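You operate a simulated robot arm through the tools that you are given. There is no shell and no other tool. Be economical: measure what you need, move in short steps, check, and stop when the job is done.

You run a simulated two-armed robot. Do the job below in one go: nothing can be reset, and whatever is moved stays where it is left.

Task
Put one of the steel hex cap with a red tops from the black pad on the top of the low grey cabinet. Take the long steel plug with a purple band and leave it on the top of the white cabinet. Pick up the steel tube with a round yellow collar with one hand, pass it to the other hand and put it on the top of the white bench. Press the zero key on the right blue box two times. Turn the black dial under the steel box to 0.2 bar. Fetch the white card and set it on the top of the right blue cabinet. Any order will do. Set down upright: white card.

It is judged by the outcome, as a careful person would: the job done as asked, and still so three seconds after it is handed in. It fails if anything else is knocked over, pushed out of place, dropped, spilled or broken. Lids that push on must go on centred and level and be pressed home; caps that screw on are set level and turned clockwise until they are tight.

Robot
Two 7-joint arms with two-finger parallel grippers on one trunk, on a base that drives. Base frame: it is fixed to the floor where the robot stands at the start and does not move with it; the origin is under the middle of the robot, x ahead of it, y to its left, z up; the surface under the hand at the start is at about z = 0.82. Units: m, degrees, N and s.
The left shoulder is at the start at [0.02, 0.17, 1.178], the right one opposite. With the tool pointing down near the work surface each hand reaches from about 0.16 to 0.66 m from the robot's upright axis, wherever it stands, measured 20 degrees to its own side. Places, roughly: black dial under the steel box [3.8, 2.1, 1.4]; long steel plug with a purple band (3x4x11 cm) [-0.9, 2.2, 1]; steel hex cap with a red top (3x3x3 cm) [0.7, 0, 0.8]; steel tube with a round yellow col (3x3x17 cm) [-0.5, 2.2, 1]; top of the low grey cabinet [2.6, -0.1, 0.3]; top of the right blue cabinet [3.2, 5.1, 0.9]; top of the white bench [1.2, -0.1, 0.8]; top of the white cabinet [2.2, 2, 0.9]; white card [3.75, 2, 1]; zero key on the right blue box [2.4, 2.2, 1.5]. Payload 3.8 kg a hand.
The tool frame of a hand sits at the grasp point between the pads (the TCP): z along the fingers, y along the line on which they close. The tips reach 0.03 m beyond it. The gripper opens to 0.11 m. The fingers are 0.02 m wide and 0.01 m thick; the gripper's body (0.048 by 0.112 m) begins 0.055 m behind the TCP.
Orientation is that of the tool frame in the base frame, as [roll, pitch, yaw] about the fixed x, y, z axes, in that order (R = Rz(yaw) Ry(pitch) Rx(roll)). With the fingers straight down and closing along the base's y, the tool's x points along the base's -x, its y along +y and its z along -z.

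Tools
- The arms move only by the tool send_rows. It takes "left_targets", "right_targets" or both (then of equal length, played together; a hand with none holds still); each is a list of rows, each an object of numbers (a shift or turn left out is 0, a gripper value left out holds the last): "dx", "dy", "dz": the shift along the tool's x, y, z in m; "ax", "ay", "az": the turn, a rotation vector about the tool's x, y, z in degrees. In form: [{"dx": .., "dy": .., "dz": .., "ax": .., "ay": .., "az": ..}, ...]. A call has 1 to 20 rows; each row is the pose to reach, as a shift and turn from the pose commanded when the call began, along the tool's axes at that moment. "left_fingers" and "right_fingers" are, for a hand that has rows, the finger opening in m, from 0 to 0.11, set as the call begins (left out, the last holds). A row lasts 0.2 s, in which the tool goes at most 0.05 m and 8.6 degrees; a call with a longer step from one row to the next is refused whole, and so is a gripper value outside its range. Where a pose cannot be reached the arm comes as near as it can. A force on the tool above 40 N (or 10 N above the force at the start of the call, whichever is more), or a blocked arm, ends the call early, and 0.2 s more pass. Each finger travels about 0.072 m/s and halts on what it meets, pressing with about 40 N; the grip force reading is that of the motor and also rises with nothing between the fingers. The clock runs only during rows and for 0.2 s after the last one: add rows that repeat a pose to give the fingers time. It gives the time, the measured TCP pose, the force on the tool (base axes), the opening and the grip force at its end, in the units of the frame above (readings bear some noise), with the torque about the TCP (base axes, N m) and any sound that the robot's microphone picked up.
- Cameras (640 x 400 px; columns grow to the right, rows downward): "scene" is now at [0.1099, -0.0148, 1.3351]; the picture's right is [-0.19, -0.98, 0.00], its down [-0.51, 0.10, -0.86] and it looks along [0.84, -0.16, -0.52] (base axes); focal length 274 px, centre (320, 200). "left" rides on the left gripper at [0.072, -0.017, -0.103] in its tool frame; the picture's right is [0.23, 0.97, 0.00], its down [-0.76, 0.18, -0.62] and it looks along [-0.61, 0.14, 0.78] (tool axes); focal length 222 px, centre (320, 200). "right" rides on the right gripper at [0.072, 0.017, -0.103] in its tool frame; the picture's right is [-0.23, 0.97, 0.00], its down [-0.76, -0.18, -0.62] and it looks along [-0.61, -0.14, 0.78] (tool axes); focal length 222 px, centre (320, 200).
- get_image(camera): a new picture of that camera. It takes no simulated time.
- move_column(by): slides the trunk up (or, below 0, down) by that many m; the arms and the scene camera ride with it, the base frame stays. It gives what a move gives, with no picture.
- steer(legs): drives the robot by 1 to 6 legs, each [ahead, turn to the left] in m and degrees, along the robot's own axes; the way and the turn of a leg run together, so that a leg with both is an arc; at most 1.5 m and 180 degrees a leg. The arms and the cameras ride along, it lands a little off, and it stops where it bumps. It gives what a move gives.
- head_to(pan, tilt): turns the head with the scene camera to pan (to the left, within 80 degrees either way) and tilt (down, from -29 to 69), counted from straight ahead of the robot. It gives what a move gives.
- point_at(camera, pixels): there is no depth. For up to 12 entries [column, row, z] of the newest picture of that camera ("zoom" is the newest enlarged one), the place [x, y] in the base frame at which the ray of that pixel passes the height z, good to about 0.002 m. It takes no simulated time.
- inspect(camera, box): a new picture of the part [left, top, right, bottom] of that camera's present view, enlarged. It takes no simulated time.
- sign_off(): hands the job in; it is judged then, once.

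Go step by step. Measure first, check grasps and placings, and put right what went wrong. The budget is 117 turns and 106 pictures, counting those below and the enlarged ones. Unless the task says otherwise, let go and move clear before handing in.

The tools are called after "Emit:" as name(argument=value, ...) on one line, values as JSON. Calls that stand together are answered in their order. send_rows: Moves the arms, as the interface text tells. Its arguments: {"type":"object","properties":{"left_targets":{"type":"array","items":{"type":"object","properties":{"dx":{"type":"number"},"dy":{"type":"number"},"dz":{"type":"number"},"ax":{"type":"number"},"ay":{"type":"number"},"az":{"type":"number"}}}},"left_fingers":{"type":"number"},"right_targets":{"type":"array","items":{"type":"object","properties":{"dx":{"type":"number"},"dy":{"type":"number"},"dz":{"type":"number"},"ax":{"type":"number"},"ay":{"type":"number"},"az":{"type":"number"}}}},"right_fingers":{"type":"number"}},"required":[]} The other tools are called the same way: move_column (by) slides the trunk up or down; steer (legs) drives the base; head_to (pan, tilt) turns the head that bears the scene camera; get_image (camera) takes a picture; point_at (camera, pixels) gives the place at which the rays of pixels pass given heights; inspect (camera, box) takes an enlarged picture of a part of a camera's view; sign_off () hands the job in.

At the start:

```text
time_s: 0.0
left_ee_pos: [0.4638, 0.1473, 1.1496]
left_tcp_rot: [-180.0, 0.0, 180.0]
left_contact_force: [-0.2, -0.1, 0.0]
left_wrist_torque: [-0.01, -0.04, -0.02]
left_finger_gap: 0.1101
left_grasp_force: 0.0
right_ee_pos: [0.4906, -0.288, 1.12]
right_tcp_rot: [-179.9, 0.1, 179.9]
right_contact_force: [-0.2, -0.2, 0.6]
right_wrist_torque: [0.0, 0.01, -0.02]
right_finger_gap: 0.1099
right_grasp_force: 0.0
trunk travel left (down, up): [-0.275, 0.295]
robot x, y, heading: [-0.0022, -0.0019, -0.0]
head pan, tilt: [-10.9, 31.0]
```

scene: 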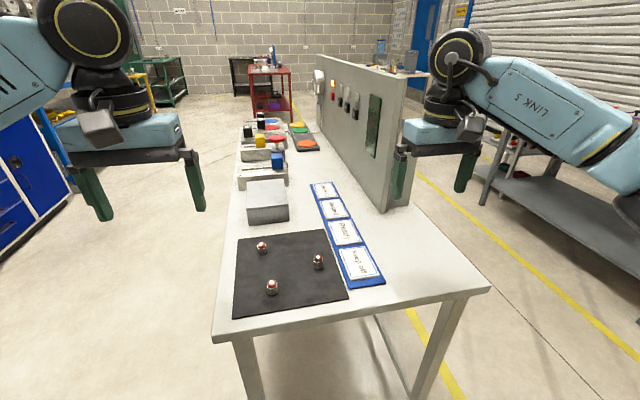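
right: 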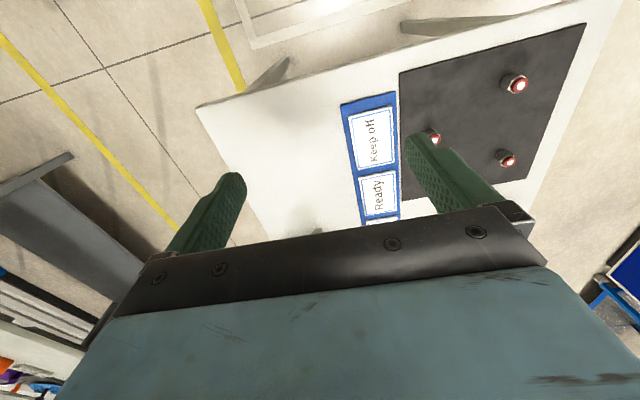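
left: 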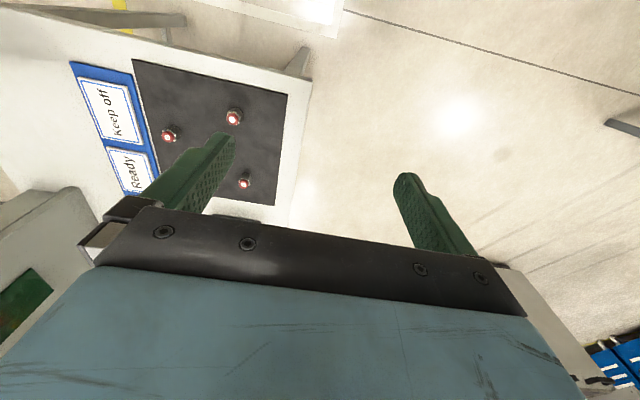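

The scene shows three red-topped caps on the black pad at about (262,248), (318,262) and (272,287). I'll measure them and look around to map the room.

Emit:
point_at(camera="scene", pixels=[[262, 248, 0.835], [318, 262, 0.835], [272, 287, 0.835], [237, 317, 0.82], [347, 298, 0.82], [240, 235, 0.82], [490, 290, 0.82], [213, 340, 0.82], [318, 60, 1.3], [405, 75, 1.3]])

Emit:
inspect(camera="scene", box=[220, 100, 420, 320])

Emit:
head_to(pan=70, tilt=15)

Emit:
get_image(camera="scene")

Emit:
head_to(pan=25, tilt=10)

Emit:
get_image(camera="scene")

Emit:
head_to(pan=-30, tilt=15)

Emit:
get_image(camera="scene")

```text
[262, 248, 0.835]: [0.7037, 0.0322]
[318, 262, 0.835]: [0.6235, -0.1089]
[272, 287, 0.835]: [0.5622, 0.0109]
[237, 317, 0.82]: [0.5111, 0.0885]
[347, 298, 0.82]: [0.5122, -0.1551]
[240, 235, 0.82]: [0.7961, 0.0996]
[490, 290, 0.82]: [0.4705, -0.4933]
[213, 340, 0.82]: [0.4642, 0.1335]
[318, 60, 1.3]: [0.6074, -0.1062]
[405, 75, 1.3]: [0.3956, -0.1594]
```

```text
1.82 times, centred on (320, 210) of scene
```

zoom: 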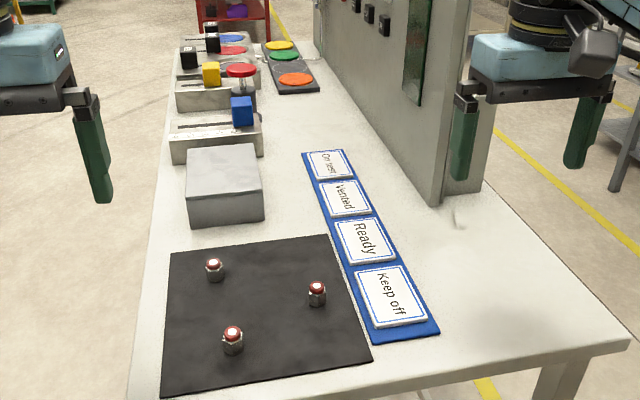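

```text
time_s: 1.5
left_ee_pos: [0.4626, 0.1477, 1.1508]
left_tcp_rot: [180.0, 0.0, 180.0]
left_contact_force: [-0.3, 0.5, -0.6]
left_wrist_torque: [-0.01, 0.02, -0.02]
left_finger_gap: 0.11
left_grasp_force: 0.1
right_ee_pos: [0.4897, -0.2868, 1.1195]
right_tcp_rot: [180.0, 0.0, -180.0]
right_contact_force: [-0.9, 0.3, -0.4]
right_wrist_torque: [-0.01, 0.03, -0.02]
right_finger_gap: 0.1102
right_grasp_force: 0.0
trunk travel left (down, up): [-0.275, 0.295]
robot x, y, heading: [0.0018, -0.0009, 0.2]
head pan, tilt: [70.0, 15.0]
```

```text
101 pictures are left
```

scene: 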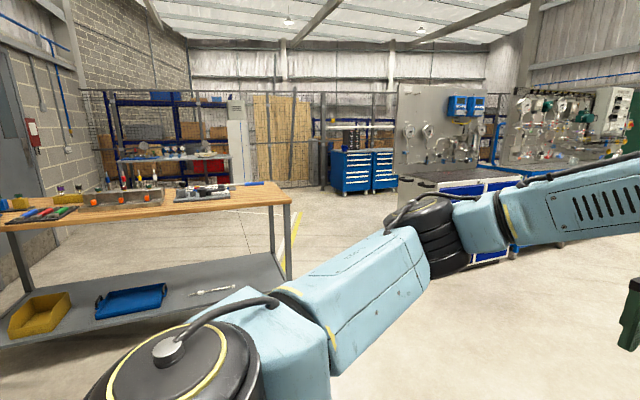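

```text
time_s: 2.7
left_ee_pos: [0.4643, 0.1485, 1.1506]
left_tcp_rot: [180.0, 0.1, -180.0]
left_contact_force: [0.3, -1.4, -1.1]
left_wrist_torque: [0.02, 0.02, 0.01]
left_finger_gap: 0.1102
left_grasp_force: 0.0
right_ee_pos: [0.4905, -0.2864, 1.1197]
right_tcp_rot: [180.0, 0.0, 180.0]
right_contact_force: [-0.1, -0.4, -0.7]
right_wrist_torque: [-0.01, 0.01, -0.01]
right_finger_gap: 0.11
right_grasp_force: 0.1
trunk travel left (down, up): [-0.275, 0.295]
robot x, y, heading: [0.0001, 0.0012, -0.1]
head pan, tilt: [25.0, 10.0]
```

```text
100 pictures are left
```

scene: 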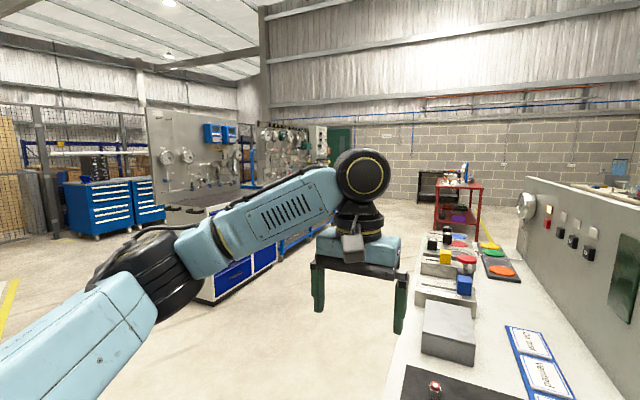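

```text
time_s: 3.9
left_ee_pos: [0.4634, 0.1473, 1.1499]
left_tcp_rot: [-179.9, -0.1, -179.9]
left_contact_force: [-0.1, -0.6, 0.3]
left_wrist_torque: [-0.01, -0.02, 0.0]
left_finger_gap: 0.1098
left_grasp_force: 0.0
right_ee_pos: [0.4895, -0.2859, 1.12]
right_tcp_rot: [-180.0, 0.0, -179.9]
right_contact_force: [0.7, 0.6, 0.0]
right_wrist_torque: [-0.03, -0.03, -0.02]
right_finger_gap: 0.11
right_grasp_force: 0.0
trunk travel left (down, up): [-0.275, 0.295]
robot x, y, heading: [-0.0028, -0.0017, -0.1]
head pan, tilt: [-30.0, 15.0]
```

```text
99 pictures are left
```

scene: 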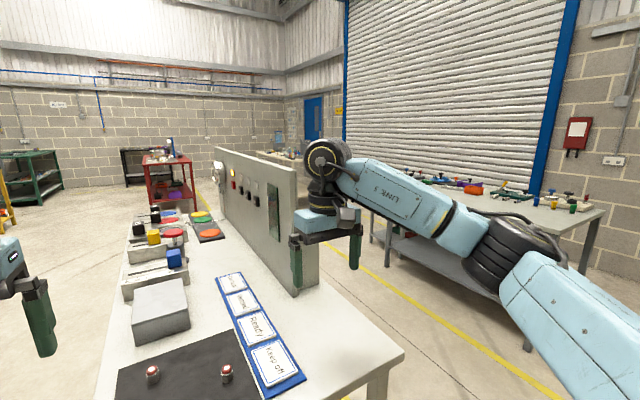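

The caps are located; the nearest one, at about (0.562, 0.011), has clear space around it. I'll bring the left hand above it and check with the wrist camera.

Emit:
send_rows(left_targets=[{"dx": -0.025, "dy": -0.035, "dz": 0.02}, {"dx": -0.05, "dy": -0.07, "dz": 0.04}, {"dx": -0.075, "dy": -0.105, "dz": 0.06}, {"dx": -0.098, "dy": -0.136, "dz": 0.085}, {"dx": -0.098, "dy": -0.136, "dz": 0.13}, {"dx": -0.098, "dy": -0.136, "dz": 0.17}, {"dx": -0.098, "dy": -0.136, "dz": 0.17}], left_fingers=0.07)

Emit:
get_image(camera="left")

```text
time_s: 5.5
left_ee_pos: [0.5623, 0.0105, 0.9794]
left_tcp_rot: [179.9, -0.1, 179.9]
left_contact_force: [-0.2, -0.5, -0.1]
left_wrist_torque: [-0.04, 0.02, -0.06]
left_finger_gap: 0.0701
left_grasp_force: 0.1
right_ee_pos: [0.4908, -0.2869, 1.1192]
right_tcp_rot: [-180.0, 0.1, -179.9]
right_contact_force: [-0.7, 0.9, 0.4]
right_wrist_torque: [0.0, 0.04, 0.01]
right_finger_gap: 0.1101
right_grasp_force: 0.1
trunk travel left (down, up): [-0.275, 0.295]
robot x, y, heading: [-0.0014, 0.003, 0.5]
head pan, tilt: [-30.0, 15.0]
```

```text
98 pictures are left
```

left: 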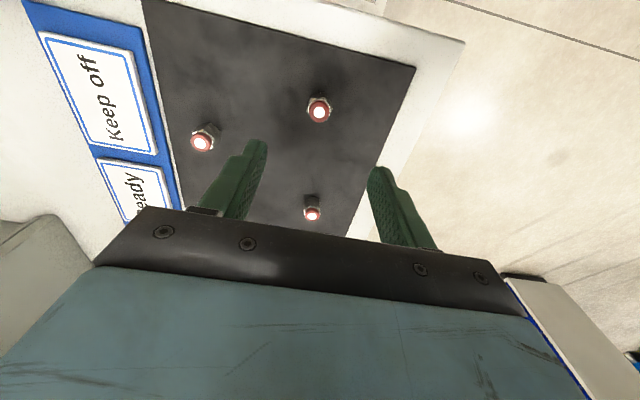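

Emit:
point_at(camera="left", pixels=[[319, 113, 0.85], [319, 113, 0.84], [319, 104, 0.85], [312, 215, 0.85]])

Emit:
inspect(camera="left", box=[270, 80, 370, 142])

```text
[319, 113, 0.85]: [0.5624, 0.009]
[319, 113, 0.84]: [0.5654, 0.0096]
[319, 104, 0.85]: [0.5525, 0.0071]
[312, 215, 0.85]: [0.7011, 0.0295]
```

```text
6.40 times, centred on (320, 111) of left
```

zoom: 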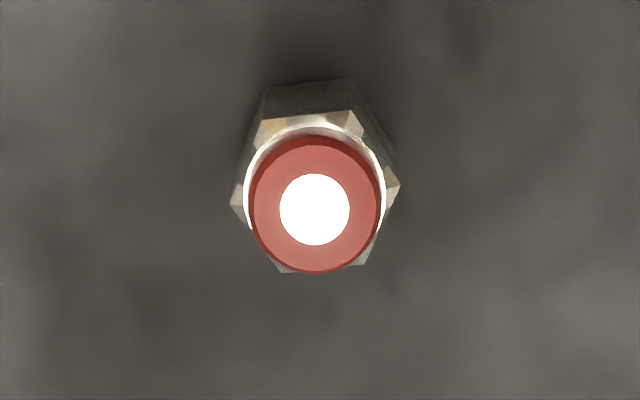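

The cap is centred under the hand, with its hex flats turned about 11 degrees from my fingers. I'll turn to match, go down and close.

Emit:
send_rows(left_targets=[{"dz": 0.03, "dy": -0.001, "az": 6}, {"dz": 0.06, "dy": -0.001, "az": 11}, {"dz": 0.09, "dy": -0.001, "az": 11}, {"dz": 0.105, "dy": -0.001, "az": 11}, {"dz": 0.121, "dy": -0.001, "az": 11}, {"dz": 0.121, "dy": -0.001, "az": 11}])

Emit:
send_rows(left_targets=[{}, {}, {}, {}], left_fingers=0.0)

Emit:
send_rows(left_targets=[{"dz": -0.04}, {"dz": -0.08}, {"dz": -0.12}, {"dz": -0.17}, {"dz": -0.22}])

Emit:
get_image(camera="left")

```text
time_s: 6.9
left_ee_pos: [0.562, 0.0103, 0.8587]
left_tcp_rot: [-179.9, 0.0, 169.0]
left_contact_force: [-0.3, 0.2, 0.0]
left_wrist_torque: [-0.02, 0.03, -0.02]
left_finger_gap: 0.0696
left_grasp_force: 0.0
right_ee_pos: [0.491, -0.2864, 1.119]
right_tcp_rot: [-180.0, 0.0, 180.0]
right_contact_force: [-0.6, -0.2, -0.2]
right_wrist_torque: [0.02, 0.0, 0.02]
right_finger_gap: 0.1104
right_grasp_force: 0.0
trunk travel left (down, up): [-0.275, 0.295]
robot x, y, heading: [0.0011, -0.0038, -0.1]
head pan, tilt: [-30.0, 15.0]
```

```text
time_s: 7.9
left_ee_pos: [0.5616, 0.0104, 0.8611]
left_tcp_rot: [-180.0, 0.1, 168.9]
left_contact_force: [1.1, -1.0, 0.1]
left_wrist_torque: [-0.01, 0.03, 0.01]
left_finger_gap: 0.0231
left_grasp_force: 39.9
right_ee_pos: [0.4901, -0.2866, 1.1207]
right_tcp_rot: [-180.0, 0.0, 180.0]
right_contact_force: [0.3, 0.3, 0.3]
right_wrist_torque: [0.0, 0.01, 0.0]
right_finger_gap: 0.11
right_grasp_force: 0.0
trunk travel left (down, up): [-0.275, 0.295]
robot x, y, heading: [-0.0008, 0.0009, -0.2]
head pan, tilt: [-30.0, 15.0]
```

```text
time_s: 9.1
left_ee_pos: [0.5634, 0.01, 1.0775]
left_tcp_rot: [179.9, 0.1, 169.0]
left_contact_force: [-0.8, -0.1, 0.0]
left_wrist_torque: [0.02, 0.04, 0.01]
left_finger_gap: 0.0231
left_grasp_force: 39.5
right_ee_pos: [0.49, -0.287, 1.12]
right_tcp_rot: [-179.9, -0.1, -180.0]
right_contact_force: [0.7, -0.4, -0.3]
right_wrist_torque: [0.0, -0.01, -0.02]
right_finger_gap: 0.1096
right_grasp_force: 0.0
trunk travel left (down, up): [-0.275, 0.295]
robot x, y, heading: [0.0033, -0.0004, 0.2]
head pan, tilt: [-30.0, 15.0]
```

```text
96 pictures are left
```

left: 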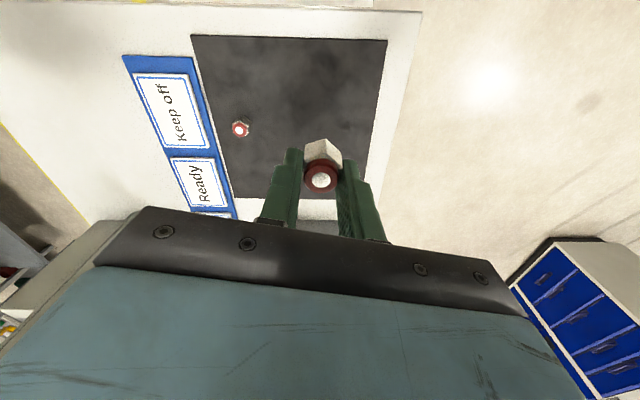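

The cap is held (gap 0.023, visible at (322,170)). I'll tuck the arm, back away from the bench and drive along its left side toward the grey cabinet, then look.

Emit:
send_rows(left_targets=[{"dx": 0.035, "dy": 0.022, "dz": -0.01}, {"dx": 0.07, "dy": 0.044, "dz": -0.02, "az": -4}, {"dx": 0.105, "dy": 0.066, "dz": -0.03, "az": -8}, {"dx": 0.14, "dy": 0.088, "dz": -0.04, "az": -11}, {"dx": 0.174, "dy": 0.109, "dz": -0.05, "az": -11}])

Emit:
steer(legs=[[-0.35, 0], [0, 80], [0.9, 0], [0, -80], [1.0, 0]])

Emit:
head_to(pan=-25, tilt=25)

Emit:
get_image(camera="scene")

Emit:
head_to(pan=40, tilt=15)

Emit:
get_image(camera="scene")

```text
time_s: 10.3
left_ee_pos: [0.409, 0.152, 1.1256]
left_tcp_rot: [180.0, 0.0, -179.9]
left_contact_force: [0.0, -0.3, 0.1]
left_wrist_torque: [0.0, -0.02, -0.01]
left_finger_gap: 0.0232
left_grasp_force: 39.7
right_ee_pos: [0.4882, -0.2859, 1.1196]
right_tcp_rot: [-180.0, 0.0, 180.0]
right_contact_force: [0.1, -0.5, 0.1]
right_wrist_torque: [-0.04, -0.02, 0.04]
right_finger_gap: 0.1101
right_grasp_force: 0.1
trunk travel left (down, up): [-0.275, 0.295]
robot x, y, heading: [-0.0018, 0.0002, 0.0]
head pan, tilt: [-30.0, 15.0]
```

```text
time_s: 28.5
left_ee_pos: [1.2234, 1.0704, 1.1254]
left_tcp_rot: [-180.0, 0.1, -179.1]
left_contact_force: [-0.1, -0.7, -0.3]
left_wrist_torque: [0.0, 0.04, 0.0]
left_finger_gap: 0.0233
left_grasp_force: 40.1
right_ee_pos: [1.3106, 0.6354, 1.1194]
right_tcp_rot: [180.0, 0.0, -179.0]
right_contact_force: [-0.5, 0.4, 0.9]
right_wrist_torque: [0.01, 0.0, 0.02]
right_finger_gap: 0.1102
right_grasp_force: 0.2
trunk travel left (down, up): [-0.275, 0.295]
robot x, y, heading: [0.8159, 0.91, 1.0]
head pan, tilt: [-30.0, 15.0]
```

```text
time_s: 29.3
left_ee_pos: [1.2246, 1.0706, 1.1261]
left_tcp_rot: [180.0, 0.0, -179.0]
left_contact_force: [0.5, 0.5, -1.1]
left_wrist_torque: [-0.02, -0.01, -0.01]
left_finger_gap: 0.0231
left_grasp_force: 40.6
right_ee_pos: [1.3111, 0.6355, 1.1187]
right_tcp_rot: [-180.0, 0.0, -179.2]
right_contact_force: [-0.1, 0.3, -0.4]
right_wrist_torque: [0.02, -0.01, 0.0]
right_finger_gap: 0.1099
right_grasp_force: 0.2
trunk travel left (down, up): [-0.275, 0.295]
robot x, y, heading: [0.8163, 0.9134, 0.9]
head pan, tilt: [-25.0, 25.0]
```

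```text
95 pictures are left
```

scene: 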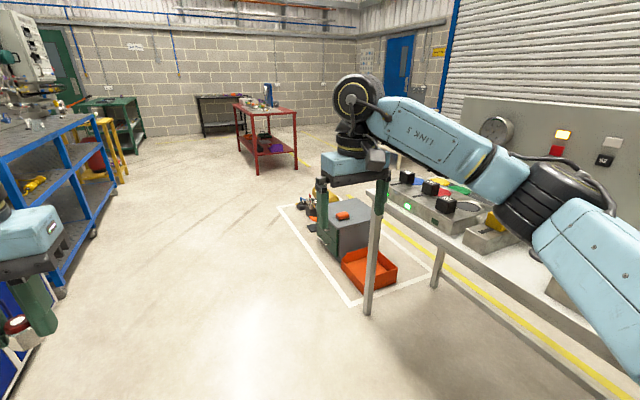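

```text
time_s: 30.6
left_ee_pos: [1.2251, 1.071, 1.1257]
left_tcp_rot: [-180.0, 0.0, -179.0]
left_contact_force: [-0.2, 1.3, -0.8]
left_wrist_torque: [-0.04, 0.01, 0.01]
left_finger_gap: 0.0231
left_grasp_force: 39.9
right_ee_pos: [1.3113, 0.6347, 1.1192]
right_tcp_rot: [179.9, 0.0, -179.1]
right_contact_force: [0.5, -0.3, 0.0]
right_wrist_torque: [0.01, 0.02, -0.02]
right_finger_gap: 0.11
right_grasp_force: 0.0
trunk travel left (down, up): [-0.275, 0.295]
robot x, y, heading: [0.8212, 0.9137, 0.9]
head pan, tilt: [40.0, 15.0]
```

```text
94 pictures are left
```

scene: 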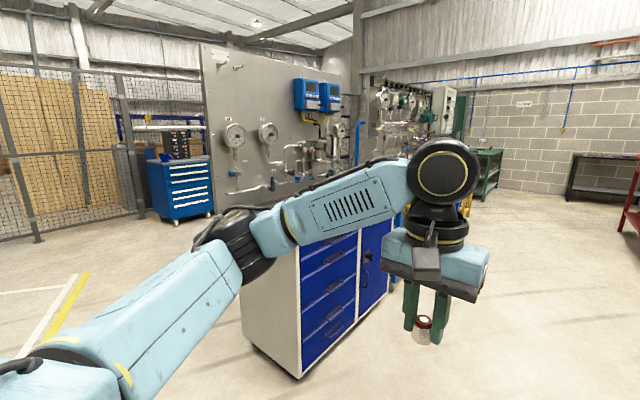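

The low grey cabinet is on the floor inside the white square (earlier view near (350,222)), with an orange block on it. I'll check the clearance to the blue-drawer cabinet before driving on.

Emit:
point_at(camera="scene", pixels=[[300, 378, 0.03], [382, 302, 0.03], [302, 248, 0.9]])

Emit:
head_to(pan=0, tilt=30)

Emit:
get_image(camera="scene")

```text
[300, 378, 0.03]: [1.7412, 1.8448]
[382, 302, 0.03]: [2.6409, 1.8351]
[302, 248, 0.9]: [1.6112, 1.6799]
```

```text
time_s: 31.7
left_ee_pos: [1.2238, 1.0704, 1.1263]
left_tcp_rot: [-179.9, 0.0, -179.0]
left_contact_force: [-0.5, 0.7, -1.0]
left_wrist_torque: [0.02, 0.01, -0.01]
left_finger_gap: 0.0231
left_grasp_force: 40.3
right_ee_pos: [1.3112, 0.6351, 1.1207]
right_tcp_rot: [-179.9, 0.0, -179.1]
right_contact_force: [-0.6, -0.8, -0.2]
right_wrist_torque: [0.0, 0.0, 0.0]
right_finger_gap: 0.1101
right_grasp_force: 0.1
trunk travel left (down, up): [-0.275, 0.295]
robot x, y, heading: [0.8188, 0.9181, 1.0]
head pan, tilt: [0.0, 30.0]
```

```text
93 pictures are left
```

scene: 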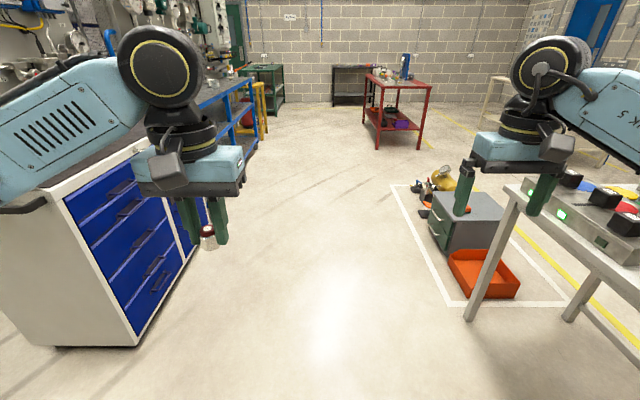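

Emit:
point_at(camera="scene", pixels=[[470, 193, 0.3], [505, 222, 0.3], [446, 222, 0.3], [390, 186, 0], [452, 305, 0], [450, 252, 0.1], [517, 285, 0.08], [255, 145, 0], [430, 195, 0.1]])

Emit:
inspect(camera="scene", box=[390, 150, 550, 310])

```text
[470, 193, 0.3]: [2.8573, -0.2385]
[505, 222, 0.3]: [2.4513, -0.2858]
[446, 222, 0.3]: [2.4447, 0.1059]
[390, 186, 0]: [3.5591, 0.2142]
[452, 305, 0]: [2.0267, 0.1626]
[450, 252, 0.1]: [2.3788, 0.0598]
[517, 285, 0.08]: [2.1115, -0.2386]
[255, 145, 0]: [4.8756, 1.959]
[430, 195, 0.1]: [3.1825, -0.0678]
```

```text
2.50 times, centred on (470, 230) of scene
```

zoom: 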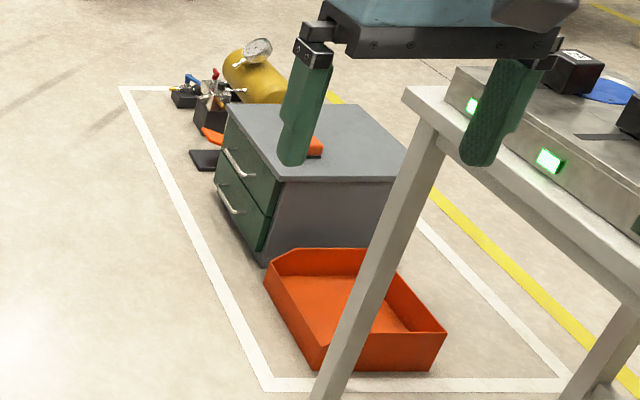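

The cabinet top spans about x 2.45–2.86, y −0.28–0.10, with the orange block at its far side. I'll drive to about (2.45, 0.6) facing it.

Emit:
steer(legs=[[1.5, 0], [0.13, 0], [0, -91], [0.3, 0]])

Emit:
head_to(pan=0, tilt=55)

Emit:
get_image(camera="scene")

```text
time_s: 45.6
left_ee_pos: [2.6477, 0.2795, 1.1259]
left_tcp_rot: [-180.0, 0.0, 92.7]
left_contact_force: [-0.4, -0.7, -0.5]
left_wrist_torque: [0.02, 0.0, 0.01]
left_finger_gap: 0.0232
left_grasp_force: 39.7
right_ee_pos: [2.2139, 0.1809, 1.1185]
right_tcp_rot: [180.0, 0.1, 92.5]
right_contact_force: [-0.1, 0.4, -0.4]
right_wrist_torque: [0.02, -0.03, -0.01]
right_finger_gap: 0.1099
right_grasp_force: 0.1
trunk travel left (down, up): [-0.275, 0.295]
robot x, y, heading: [2.4782, 0.6837, -87.5]
head pan, tilt: [0.0, 30.0]
```

```text
time_s: 46.5
left_ee_pos: [2.648, 0.2793, 1.1262]
left_tcp_rot: [179.9, 0.0, 92.4]
left_contact_force: [1.1, 0.4, -1.3]
left_wrist_torque: [-0.04, -0.02, -0.02]
left_finger_gap: 0.0234
left_grasp_force: 40.0
right_ee_pos: [2.2154, 0.181, 1.1201]
right_tcp_rot: [-179.9, 0.0, 92.4]
right_contact_force: [0.4, -0.3, 0.3]
right_wrist_torque: [0.01, 0.04, 0.01]
right_finger_gap: 0.11
right_grasp_force: 0.1
trunk travel left (down, up): [-0.275, 0.295]
robot x, y, heading: [2.4768, 0.6859, -87.3]
head pan, tilt: [0.0, 55.0]
```

```text
91 pictures are left
```

scene: 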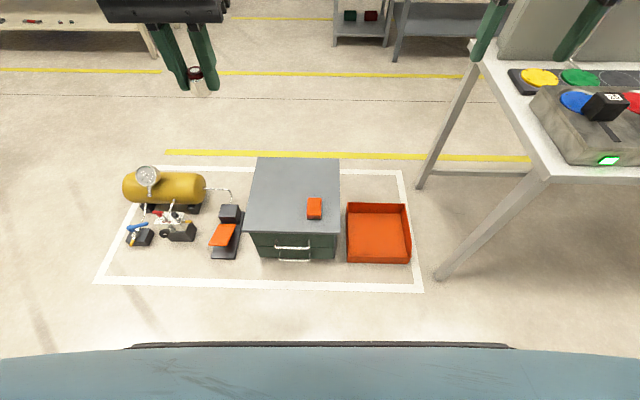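

Emit:
point_at(camera="scene", pixels=[[248, 228, 0.3], [340, 233, 0.3], [256, 158, 0.3], [340, 158, 0.3], [315, 208, 0.32], [546, 180, 0.82], [472, 48, 0.82], [100, 283, 0], [423, 292, 0], [320, 345, 0.3]])

```text
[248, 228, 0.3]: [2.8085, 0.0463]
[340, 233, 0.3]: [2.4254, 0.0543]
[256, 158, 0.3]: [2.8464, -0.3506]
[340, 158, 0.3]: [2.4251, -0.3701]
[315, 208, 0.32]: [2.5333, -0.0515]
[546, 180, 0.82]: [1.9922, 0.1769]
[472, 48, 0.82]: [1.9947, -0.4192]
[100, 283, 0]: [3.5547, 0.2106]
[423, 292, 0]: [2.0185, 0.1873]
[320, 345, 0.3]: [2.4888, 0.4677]
```

The grey top spans x 2.43–2.83, y −0.36–0.05, with the block at (2.53, −0.05); the bench corner is at (1.99, 0.18). I'll shift toward +x to keep the right elbow clear of the bench, then lower the trunk.

Emit:
steer(legs=[[0, 42], [0.3, 0], [0, -45]])

Emit:
move_column(by=-0.26)

Emit:
get_image(camera="scene")

```text
time_s: 52.5
left_ee_pos: [2.8404, 0.0557, 1.1253]
left_tcp_rot: [180.0, 0.0, 89.8]
left_contact_force: [0.4, -0.2, -0.7]
left_wrist_torque: [-0.02, -0.01, 0.02]
left_finger_gap: 0.0233
left_grasp_force: 40.0
right_ee_pos: [2.4026, -0.0217, 1.1195]
right_tcp_rot: [-180.0, 0.0, 89.7]
right_contact_force: [-0.2, 0.1, -0.3]
right_wrist_torque: [-0.01, 0.0, -0.01]
right_finger_gap: 0.1101
right_grasp_force: 0.1
trunk travel left (down, up): [-0.275, 0.295]
robot x, y, heading: [2.6928, 0.4696, -90.1]
head pan, tilt: [0.0, 55.0]
```

```text
time_s: 55.2
left_ee_pos: [2.8404, 0.0569, 0.8663]
left_tcp_rot: [179.9, 0.1, 89.7]
left_contact_force: [0.7, 0.1, -1.2]
left_wrist_torque: [0.04, -0.02, 0.0]
left_finger_gap: 0.0232
left_grasp_force: 39.7
right_ee_pos: [2.4034, -0.0213, 0.8591]
right_tcp_rot: [-179.9, 0.0, 89.7]
right_contact_force: [-1.2, -0.4, 0.3]
right_wrist_torque: [-0.01, -0.01, 0.01]
right_finger_gap: 0.1101
right_grasp_force: 0.1
trunk travel left (down, up): [-0.015, 0.555]
robot x, y, heading: [2.6898, 0.4653, -90.0]
head pan, tilt: [0.0, 55.0]
```

```text
90 pictures are left
```

scene: 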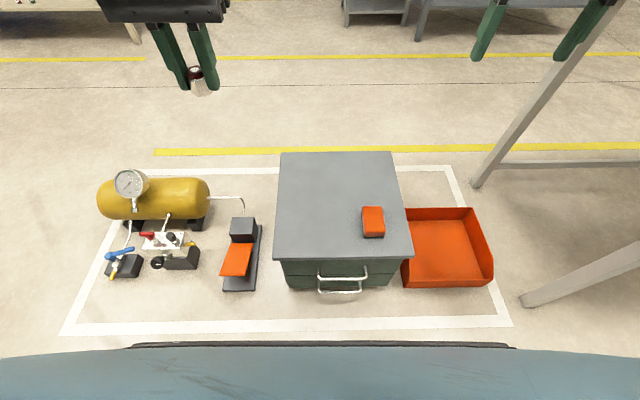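

The view matches the plan. I'll move the left hand over (2.70, −0.04) and descend to about z 0.40.

Emit:
send_rows(left_targets=[{"dx": -0.03, "dy": -0.035}, {"dx": -0.06, "dy": -0.07}, {"dx": -0.09, "dy": -0.105}, {"dx": -0.1, "dy": -0.14}, {"dx": -0.1, "dy": -0.14, "dz": 0.05}, {"dx": -0.1, "dy": -0.14, "dz": 0.1}, {"dx": -0.1, "dy": -0.14, "dz": 0.15}, {"dx": -0.1, "dy": -0.14, "dz": 0.2}, {"dx": -0.1, "dy": -0.14, "dz": 0.25}, {"dx": -0.1, "dy": -0.14, "dz": 0.3}, {"dx": -0.1, "dy": -0.14, "dz": 0.35}, {"dx": -0.1, "dy": -0.14, "dz": 0.4}, {"dx": -0.1, "dy": -0.14, "dz": 0.45}, {"dx": -0.1, "dy": -0.14, "dz": 0.46}, {"dx": -0.1, "dy": -0.14, "dz": 0.46}])

Emit:
get_image(camera="left")

Emit:
get_image(camera="scene")

```text
time_s: 58.4
left_ee_pos: [2.7035, -0.0366, 0.4107]
left_tcp_rot: [180.0, -0.1, 89.7]
left_contact_force: [-0.4, 0.5, -0.4]
left_wrist_torque: [-0.03, 0.01, 0.04]
left_finger_gap: 0.0234
left_grasp_force: 39.9
left hand out of reach, approached as far as the arm can: row 14, 15
right_ee_pos: [2.4021, -0.0216, 0.8592]
right_tcp_rot: [-180.0, -0.1, 89.7]
right_contact_force: [0.5, -0.5, 0.1]
right_wrist_torque: [0.02, -0.01, 0.01]
right_finger_gap: 0.11
right_grasp_force: 0.0
trunk travel left (down, up): [-0.015, 0.555]
robot x, y, heading: [2.6931, 0.4651, -90.5]
head pan, tilt: [0.0, 55.0]
```

```text
89 pictures are left
```

left: 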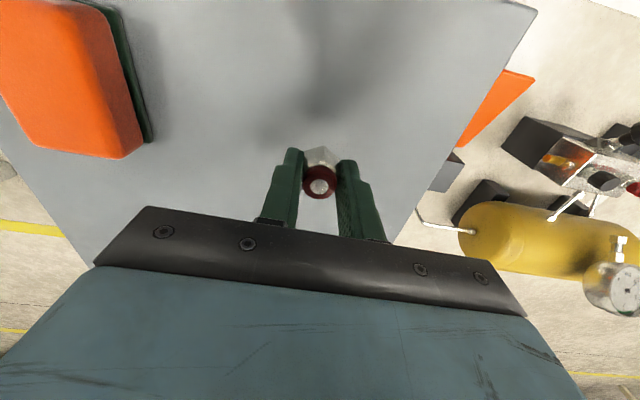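

```text
88 pictures are left
```

scene: 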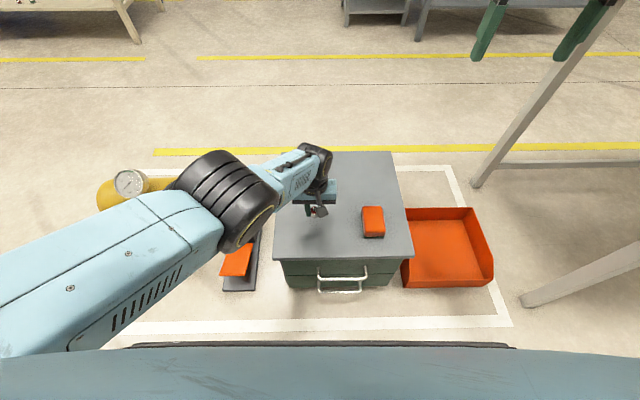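

The arm bottomed out at z 0.41. I'll use the last trunk travel, edge the base 6 cm closer and pull the hand in, then lower.

Emit:
move_column(by=-0.014)

Emit:
steer(legs=[[0.06, 0]])

Emit:
send_rows(left_targets=[{"dx": 0.03}, {"dx": 0.06}, {"dx": 0.07}, {"dx": 0.07, "dz": 0.02}, {"dx": 0.07, "dz": 0.03}, {"dx": 0.07, "dz": 0.04}, {"dx": 0.07, "dz": 0.04}])

```text
time_s: 59.0
left_ee_pos: [2.7044, -0.0371, 0.3955]
left_tcp_rot: [-180.0, 0.0, 89.7]
left_contact_force: [0.3, -0.7, -0.4]
left_wrist_torque: [-0.03, 0.0, 0.02]
left_finger_gap: 0.0232
left_grasp_force: 39.9
right_ee_pos: [2.4023, -0.0208, 0.8452]
right_tcp_rot: [-180.0, 0.0, 89.7]
right_contact_force: [-0.7, -0.2, -0.6]
right_wrist_torque: [-0.05, 0.01, -0.03]
right_finger_gap: 0.1101
right_grasp_force: 0.1
trunk travel left (down, up): [-0.001, 0.569]
robot x, y, heading: [2.6927, 0.4664, -90.2]
head pan, tilt: [0.0, 55.0]
```

```text
time_s: 60.0
left_ee_pos: [2.7056, -0.0952, 0.3961]
left_tcp_rot: [180.0, 0.0, 89.8]
left_contact_force: [-0.2, 0.0, 0.1]
left_wrist_torque: [-0.03, 0.02, 0.0]
left_finger_gap: 0.0231
left_grasp_force: 39.6
right_ee_pos: [2.4022, -0.0821, 0.8462]
right_tcp_rot: [180.0, 0.0, 89.8]
right_contact_force: [-0.2, -0.3, -0.1]
right_wrist_torque: [0.01, 0.01, 0.02]
right_finger_gap: 0.1101
right_grasp_force: 0.1
trunk travel left (down, up): [-0.001, 0.569]
robot x, y, heading: [2.6909, 0.4068, -90.5]
head pan, tilt: [0.0, 55.0]
```

```text
time_s: 61.3
left_ee_pos: [2.7015, -0.0734, 0.3597]
left_tcp_rot: [179.8, 2.1, 90.8]
left_contact_force: [-0.8, 6.3, 19.0]
left_wrist_torque: [0.36, 0.18, -0.01]
left_finger_gap: 0.0234
left_grasp_force: 40.4
left hand out of reach, approached as far as the arm can: row 1, 2, 3, 4, 5, 6
right_ee_pos: [2.4033, -0.0794, 0.8454]
right_tcp_rot: [-179.9, 0.2, 89.8]
right_contact_force: [0.7, -0.3, -0.3]
right_wrist_torque: [0.0, 0.0, 0.02]
right_finger_gap: 0.1101
right_grasp_force: 0.0
trunk travel left (down, up): [-0.001, 0.569]
robot x, y, heading: [2.6909, 0.4113, -90.1]
head pan, tilt: [0.0, 55.0]
stopped in row 6 (left hand): the force on the tool passed its limit at 54 N (the readings are from after the stop); the commanded pose is now the measured one
```

There is contact at z 0.36 with about 19 N upward. I'll check what is touching before letting go.

Emit:
inspect(camera="scene", box=[80, 120, 480, 370])

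Emit:
inspect(camera="left", box=[240, 100, 400, 220])

```text
1.60 times, centred on (280, 245) of scene
```

zoom: 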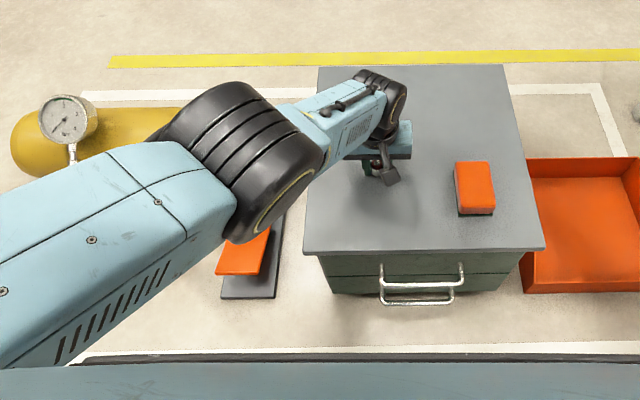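

```text
3.33 times, centred on (320, 160) of left
```

zoom: 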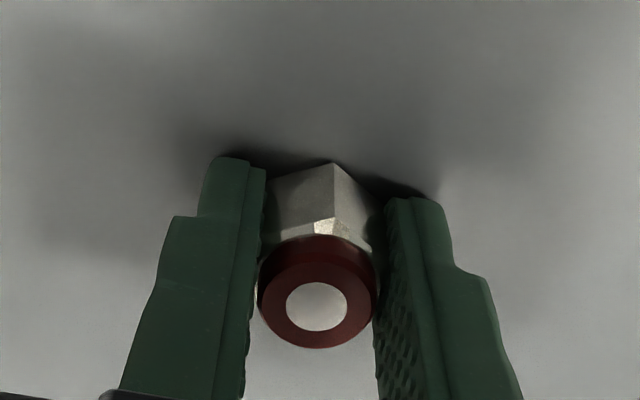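

The cap's foot and its shadow meet the grey top, so it is down. I'll open, rise and look.

Emit:
send_rows(left_targets=[{}, {}, {}], left_fingers=0.06)

Emit:
send_rows(left_targets=[{"dz": -0.02}, {"dz": -0.05}, {"dz": -0.08}, {"dz": -0.12}])

Emit:
inspect(camera="left", box=[160, 20, 480, 220])

```text
time_s: 61.7
left_ee_pos: [2.7122, -0.075, 0.3614]
left_tcp_rot: [178.4, 1.9, 90.7]
left_contact_force: [26.3, 16.0, 32.1]
left_wrist_torque: [0.78, 0.18, -0.68]
left_finger_gap: 0.0473
left_grasp_force: 0.1
right_ee_pos: [2.406, -0.0781, 0.8476]
right_tcp_rot: [180.0, 0.2, 89.9]
right_contact_force: [-0.6, 0.2, 0.6]
right_wrist_torque: [0.0, -0.01, 0.02]
right_finger_gap: 0.11
right_grasp_force: 0.0
trunk travel left (down, up): [-0.001, 0.569]
robot x, y, heading: [2.6902, 0.41, -90.1]
head pan, tilt: [0.0, 55.0]
stopped in row 1 (left hand): the force on the tool passed its limit at 45 N (the readings are from after the stop); the commanded pose is now the measured one
```

```text
time_s: 62.7
left_ee_pos: [2.6809, -0.1229, 0.4536]
left_tcp_rot: [179.0, 2.0, 91.1]
left_contact_force: [0.1, 0.2, -0.5]
left_wrist_torque: [-0.01, -0.03, -0.03]
left_finger_gap: 0.0598
left_grasp_force: 0.0
left hand out of reach, approached as far as the arm can: row 1, 2, 3, 4
right_ee_pos: [2.403, -0.0808, 0.8453]
right_tcp_rot: [-180.0, 0.0, 89.9]
right_contact_force: [-0.2, 0.1, 0.0]
right_wrist_torque: [0.0, -0.01, -0.01]
right_finger_gap: 0.1099
right_grasp_force: 0.0
trunk travel left (down, up): [-0.001, 0.569]
robot x, y, heading: [2.6935, 0.4046, -90.0]
head pan, tilt: [0.0, 55.0]
```

```text
2.00 times, centred on (320, 120) of left
```

zoom: 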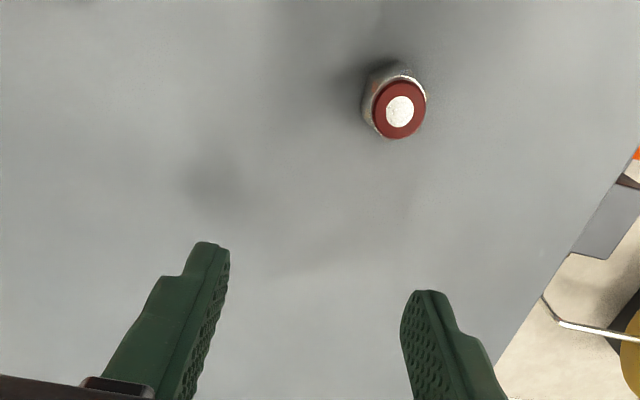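

The cap stands upright on the grey cabinet, clear of the fingers. I'll raise the trunk and check the scene for anything disturbed.

Emit:
move_column(by=0.27)

Emit:
send_rows(left_targets=[{"dz": -0.05}, {"dz": -0.1}, {"dz": -0.15}, {"dz": -0.2}, {"dz": -0.25}, {"dz": -0.3}, {"dz": -0.35}])

Emit:
get_image(camera="scene")

```text
time_s: 65.5
left_ee_pos: [2.6786, -0.1214, 0.7221]
left_tcp_rot: [178.9, 1.9, 90.9]
left_contact_force: [-0.5, 0.1, 0.4]
left_wrist_torque: [0.0, -0.02, 0.01]
left_finger_gap: 0.0599
left_grasp_force: 0.1
right_ee_pos: [2.4035, -0.0813, 1.1152]
right_tcp_rot: [180.0, 0.0, 89.9]
right_contact_force: [0.3, -0.5, 0.1]
right_wrist_torque: [0.02, 0.0, 0.03]
right_finger_gap: 0.11
right_grasp_force: 0.1
trunk travel left (down, up): [-0.271, 0.299]
robot x, y, heading: [2.6916, 0.4097, -90.3]
head pan, tilt: [0.0, 55.0]
```

```text
time_s: 67.1
left_ee_pos: [2.673, -0.1726, 1.0844]
left_tcp_rot: [179.0, 1.6, 90.7]
left_contact_force: [0.0, 0.4, 0.2]
left_wrist_torque: [-0.01, -0.01, 0.0]
left_finger_gap: 0.0599
left_grasp_force: 0.1
left hand out of reach, approached as far as the arm can: row 1, 2, 3, 4, 5, 6, 7
right_ee_pos: [2.4033, -0.0807, 1.1159]
right_tcp_rot: [-180.0, 0.1, 89.7]
right_contact_force: [1.0, 0.2, 0.4]
right_wrist_torque: [0.01, 0.0, 0.01]
right_finger_gap: 0.1099
right_grasp_force: 0.1
trunk travel left (down, up): [-0.271, 0.299]
robot x, y, heading: [2.6907, 0.4045, -90.3]
head pan, tilt: [0.0, 55.0]
```

```text
84 pictures are left
```

scene: 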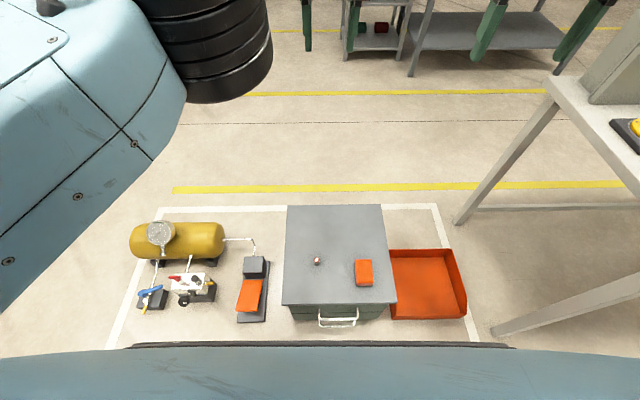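

The cap sits at (316,261) and nothing else was disturbed. I'll bring the left arm back to a tucked pose and drive to face the steel box and white card.

Emit:
send_rows(left_targets=[{"dx": 0.03, "dy": 0.03}, {"dx": 0.06, "dy": 0.06}, {"dx": 0.09, "dy": 0.09}, {"dx": 0.12, "dy": 0.12}, {"dx": 0.15, "dy": 0.15}, {"dx": 0.167, "dy": 0.167}, {"dx": 0.167, "dy": 0.167, "ay": -2, "ax": -1}])

Emit:
steer(legs=[[-0.5, 0], [0, 90], [0.85, 0], [0, 90]])

Emit:
head_to(pan=0, tilt=12)

Emit:
get_image(camera="scene")

```text
time_s: 68.7
left_ee_pos: [2.787, -0.2124, 1.1222]
left_tcp_rot: [178.0, 3.7, 90.7]
left_contact_force: [0.5, 1.0, -0.7]
left_wrist_torque: [0.0, 0.03, -0.03]
left_finger_gap: 0.0598
left_grasp_force: 0.0
left hand out of reach, approached as far as the arm can: row 1, 2, 3, 4, 5, 6, 7
right_ee_pos: [2.407, -0.0822, 1.1162]
right_tcp_rot: [-179.9, 0.0, 89.8]
right_contact_force: [1.6, 0.4, 0.1]
right_wrist_torque: [0.0, 0.15, -0.01]
right_finger_gap: 0.1103
right_grasp_force: 0.1
trunk travel left (down, up): [-0.271, 0.299]
robot x, y, heading: [2.6949, 0.4063, -90.1]
head pan, tilt: [0.0, 55.0]
```

```text
time_s: 83.4
left_ee_pos: [3.4409, 1.507, 1.1217]
left_tcp_rot: [177.9, 3.8, -88.2]
left_contact_force: [0.7, 0.9, -0.4]
left_wrist_torque: [-0.05, 0.0, 0.02]
left_finger_gap: 0.06
left_grasp_force: 0.0
right_ee_pos: [3.8242, 1.3844, 1.1148]
right_tcp_rot: [-180.0, 0.0, -89.2]
right_contact_force: [-0.6, 0.4, 0.0]
right_wrist_torque: [0.0, -0.02, -0.01]
right_finger_gap: 0.1098
right_grasp_force: 0.0
trunk travel left (down, up): [-0.271, 0.299]
robot x, y, heading: [3.546, 0.8882, 91.2]
head pan, tilt: [0.0, 55.0]
```

```text
time_s: 84.5
left_ee_pos: [3.4392, 1.5059, 1.1222]
left_tcp_rot: [177.9, 3.8, -88.2]
left_contact_force: [-0.1, 1.0, -0.3]
left_wrist_torque: [-0.01, 0.0, -0.03]
left_finger_gap: 0.06
left_grasp_force: 0.1
right_ee_pos: [3.8238, 1.3846, 1.1146]
right_tcp_rot: [-180.0, 0.0, -89.0]
right_contact_force: [-0.1, 0.5, -0.1]
right_wrist_torque: [-0.02, -0.02, 0.0]
right_finger_gap: 0.1098
right_grasp_force: 0.1
trunk travel left (down, up): [-0.271, 0.299]
robot x, y, heading: [3.547, 0.8904, 90.9]
head pan, tilt: [0.0, 12.0]
```

```text
83 pictures are left
```

scene: 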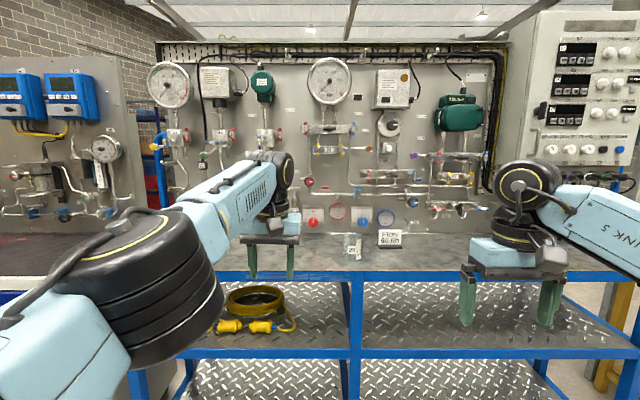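

The left arm came out of the reach-down in an odd elbow pose, which I'll sort out shortly. First I'll look closely at the card, the steel box and the dial.

Emit:
inspect(camera="scene", box=[290, 180, 450, 280])

Emit:
inspect(camera="scene", box=[290, 50, 450, 180])

Emit:
inspect(camera="scene", box=[0, 50, 170, 190])

```text
4.00 times, centred on (370, 230) of scene
```

zoom: 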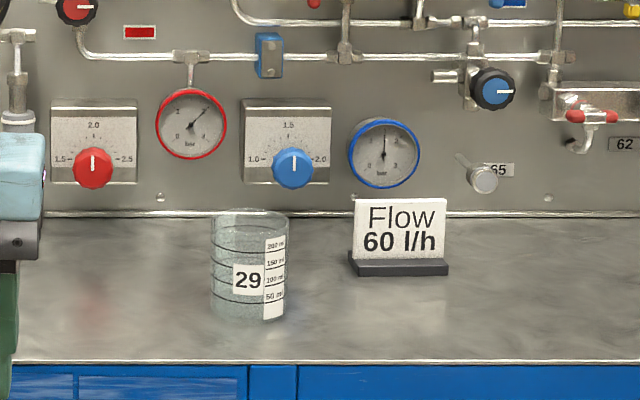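

```text
3.08 times, centred on (370, 115) of scene
```

zoom: 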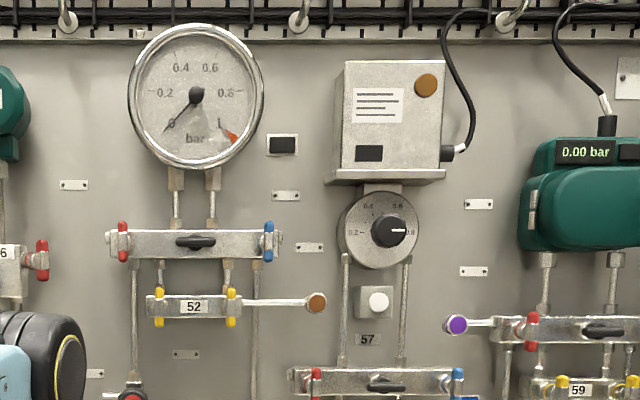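

```text
2.86 times, centred on (85, 120) of scene
```

zoom: 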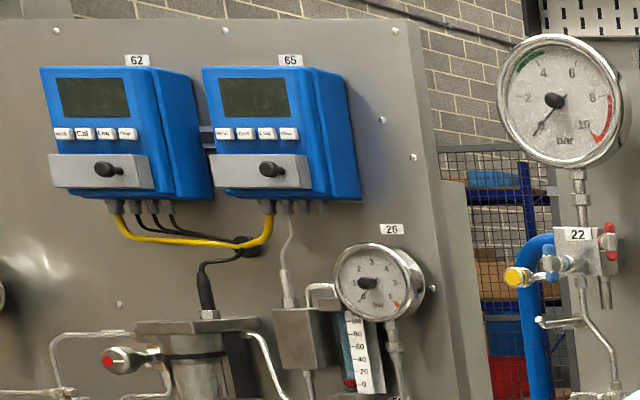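

The white card "Flow 60 l/h" stands in a black foot at (390,238) beside a glass beaker, and the dial with a pointer near 0.8 is at (390,125). I'll measure them.

Emit:
inspect(camera="scene", box=[350, 80, 430, 150])

Emit:
point_at(camera="scene", pixels=[[379, 247, 0.9], [402, 247, 0.9], [379, 247, 0.92], [402, 230, 0.99], [352, 257, 0.9], [370, 232, 0.9], [370, 270, 0.9], [560, 270, 0.9], [180, 272, 0.9]])

```text
5.71 times, centred on (390, 115) of scene
```

zoom: 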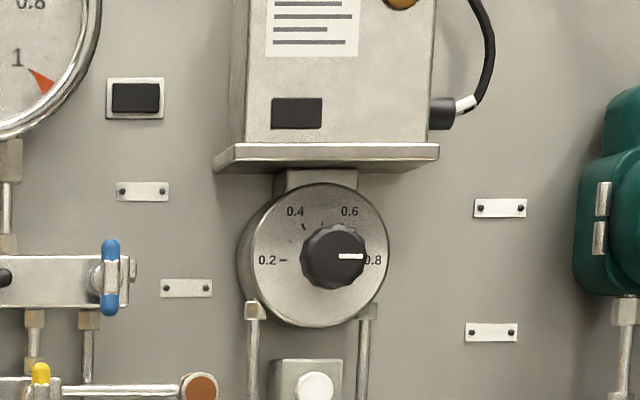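

```text
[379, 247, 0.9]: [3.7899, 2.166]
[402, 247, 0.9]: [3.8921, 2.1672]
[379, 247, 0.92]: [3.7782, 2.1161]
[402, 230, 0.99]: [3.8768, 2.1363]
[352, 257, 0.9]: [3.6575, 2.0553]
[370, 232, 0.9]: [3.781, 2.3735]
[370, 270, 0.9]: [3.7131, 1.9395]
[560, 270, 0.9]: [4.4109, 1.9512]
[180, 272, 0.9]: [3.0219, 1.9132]
```

The knob sits at about 3 o'clock (0.8) and 0.2 is at 9 o'clock, so it needs a half turn anticlockwise. First I'll free the left arm by moving it outward and levelling the hand.

Emit:
send_rows(left_targets=[{"dy": 0.04, "ay": 2, "ax": 1}, {"dy": 0.08, "ay": 3.7, "ax": 2}, {"dy": 0.12, "ay": 3.7, "ax": 2}, {"dy": 0.16, "ay": 3.7, "ax": 2}, {"dy": 0.2, "dx": 0.02, "ay": 3.7, "ax": 2}, {"dy": 0.22, "dx": 0.06, "ay": 3.7, "ax": 2}, {"dy": 0.22, "dx": 0.1, "ay": 3.7, "ax": 2}, {"dy": 0.22, "dx": 0.14, "ay": 3.7, "ax": 2}])

```text
time_s: 86.3
left_ee_pos: [3.21, 1.4933, 1.1602]
left_tcp_rot: [179.9, -0.1, -88.1]
left_contact_force: [0.3, -0.2, 0.1]
left_wrist_torque: [0.02, -0.02, 0.02]
left_finger_gap: 0.0601
left_grasp_force: 0.0
left hand out of reach, approached as far as the arm can: row 2, 3, 4, 5, 6, 7, 8
right_ee_pos: [3.8243, 1.3848, 1.1144]
right_tcp_rot: [-180.0, 0.0, -89.1]
right_contact_force: [0.4, -0.1, 0.4]
right_wrist_torque: [-0.03, 0.0, 0.0]
right_finger_gap: 0.1099
right_grasp_force: 0.0
trunk travel left (down, up): [-0.271, 0.299]
robot x, y, heading: [3.5457, 0.8885, 90.9]
head pan, tilt: [0.0, 12.0]
```

Emit:
head_to(pan=40, tilt=30)

Emit:
get_image(camera="scene")

Emit:
send_rows(left_targets=[{"dz": 0.03}, {"dz": 0.06}, {"dz": 0.09, "dx": 0.02}, {"dz": 0.12, "dx": 0.05}, {"dz": 0.15, "dx": 0.08}, {"dz": 0.15, "dx": 0.11}])

Emit:
get_image(camera="scene")

```text
time_s: 87.3
left_ee_pos: [3.211, 1.4944, 1.1605]
left_tcp_rot: [179.9, -0.1, -88.3]
left_contact_force: [0.2, 0.3, 0.0]
left_wrist_torque: [0.01, -0.04, -0.01]
left_finger_gap: 0.0599
left_grasp_force: 0.1
right_ee_pos: [3.8239, 1.3842, 1.1155]
right_tcp_rot: [-180.0, 0.0, -89.1]
right_contact_force: [0.1, 0.6, -0.4]
right_wrist_torque: [-0.01, -0.04, -0.04]
right_finger_gap: 0.1099
right_grasp_force: 0.0
trunk travel left (down, up): [-0.271, 0.299]
robot x, y, heading: [3.5457, 0.8899, 90.8]
head pan, tilt: [40.0, 30.0]
```

```text
78 pictures are left
```

scene: 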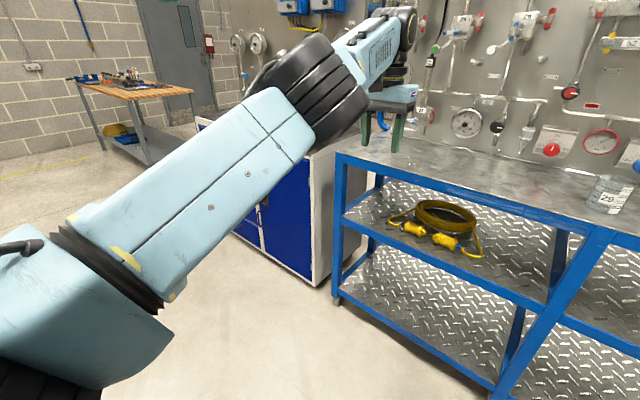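

```text
time_s: 89.0
left_ee_pos: [3.1337, 1.3841, 0.9643]
left_tcp_rot: [-179.0, -12.5, -68.3]
left_contact_force: [0.9, 0.2, 0.5]
left_wrist_torque: [0.01, 0.03, -0.01]
left_finger_gap: 0.0598
left_grasp_force: 0.0
left hand out of reach, approached as far as the arm can: row 1, 2, 3, 4, 5
right_ee_pos: [3.8272, 1.385, 1.1134]
right_tcp_rot: [179.8, 0.0, -89.0]
right_contact_force: [0.2, 0.7, 0.4]
right_wrist_torque: [-0.02, 0.04, 0.01]
right_finger_gap: 0.11
right_grasp_force: 0.0
trunk travel left (down, up): [-0.271, 0.299]
robot x, y, heading: [3.5463, 0.8938, 91.0]
head pan, tilt: [40.0, 30.0]
stopped in row 6 (left hand): the arm was blocked; the commanded pose is now the measured one
```

```text
77 pictures are left
```

scene: 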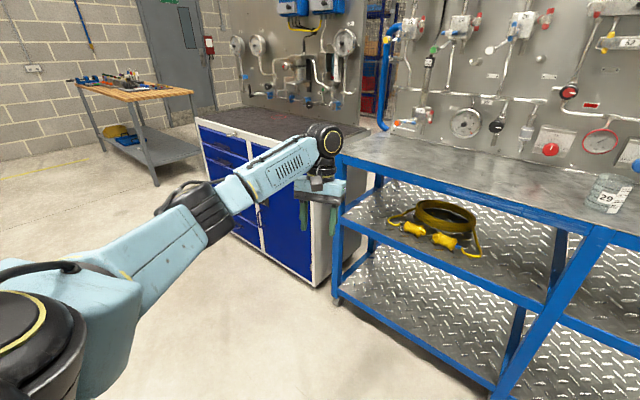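

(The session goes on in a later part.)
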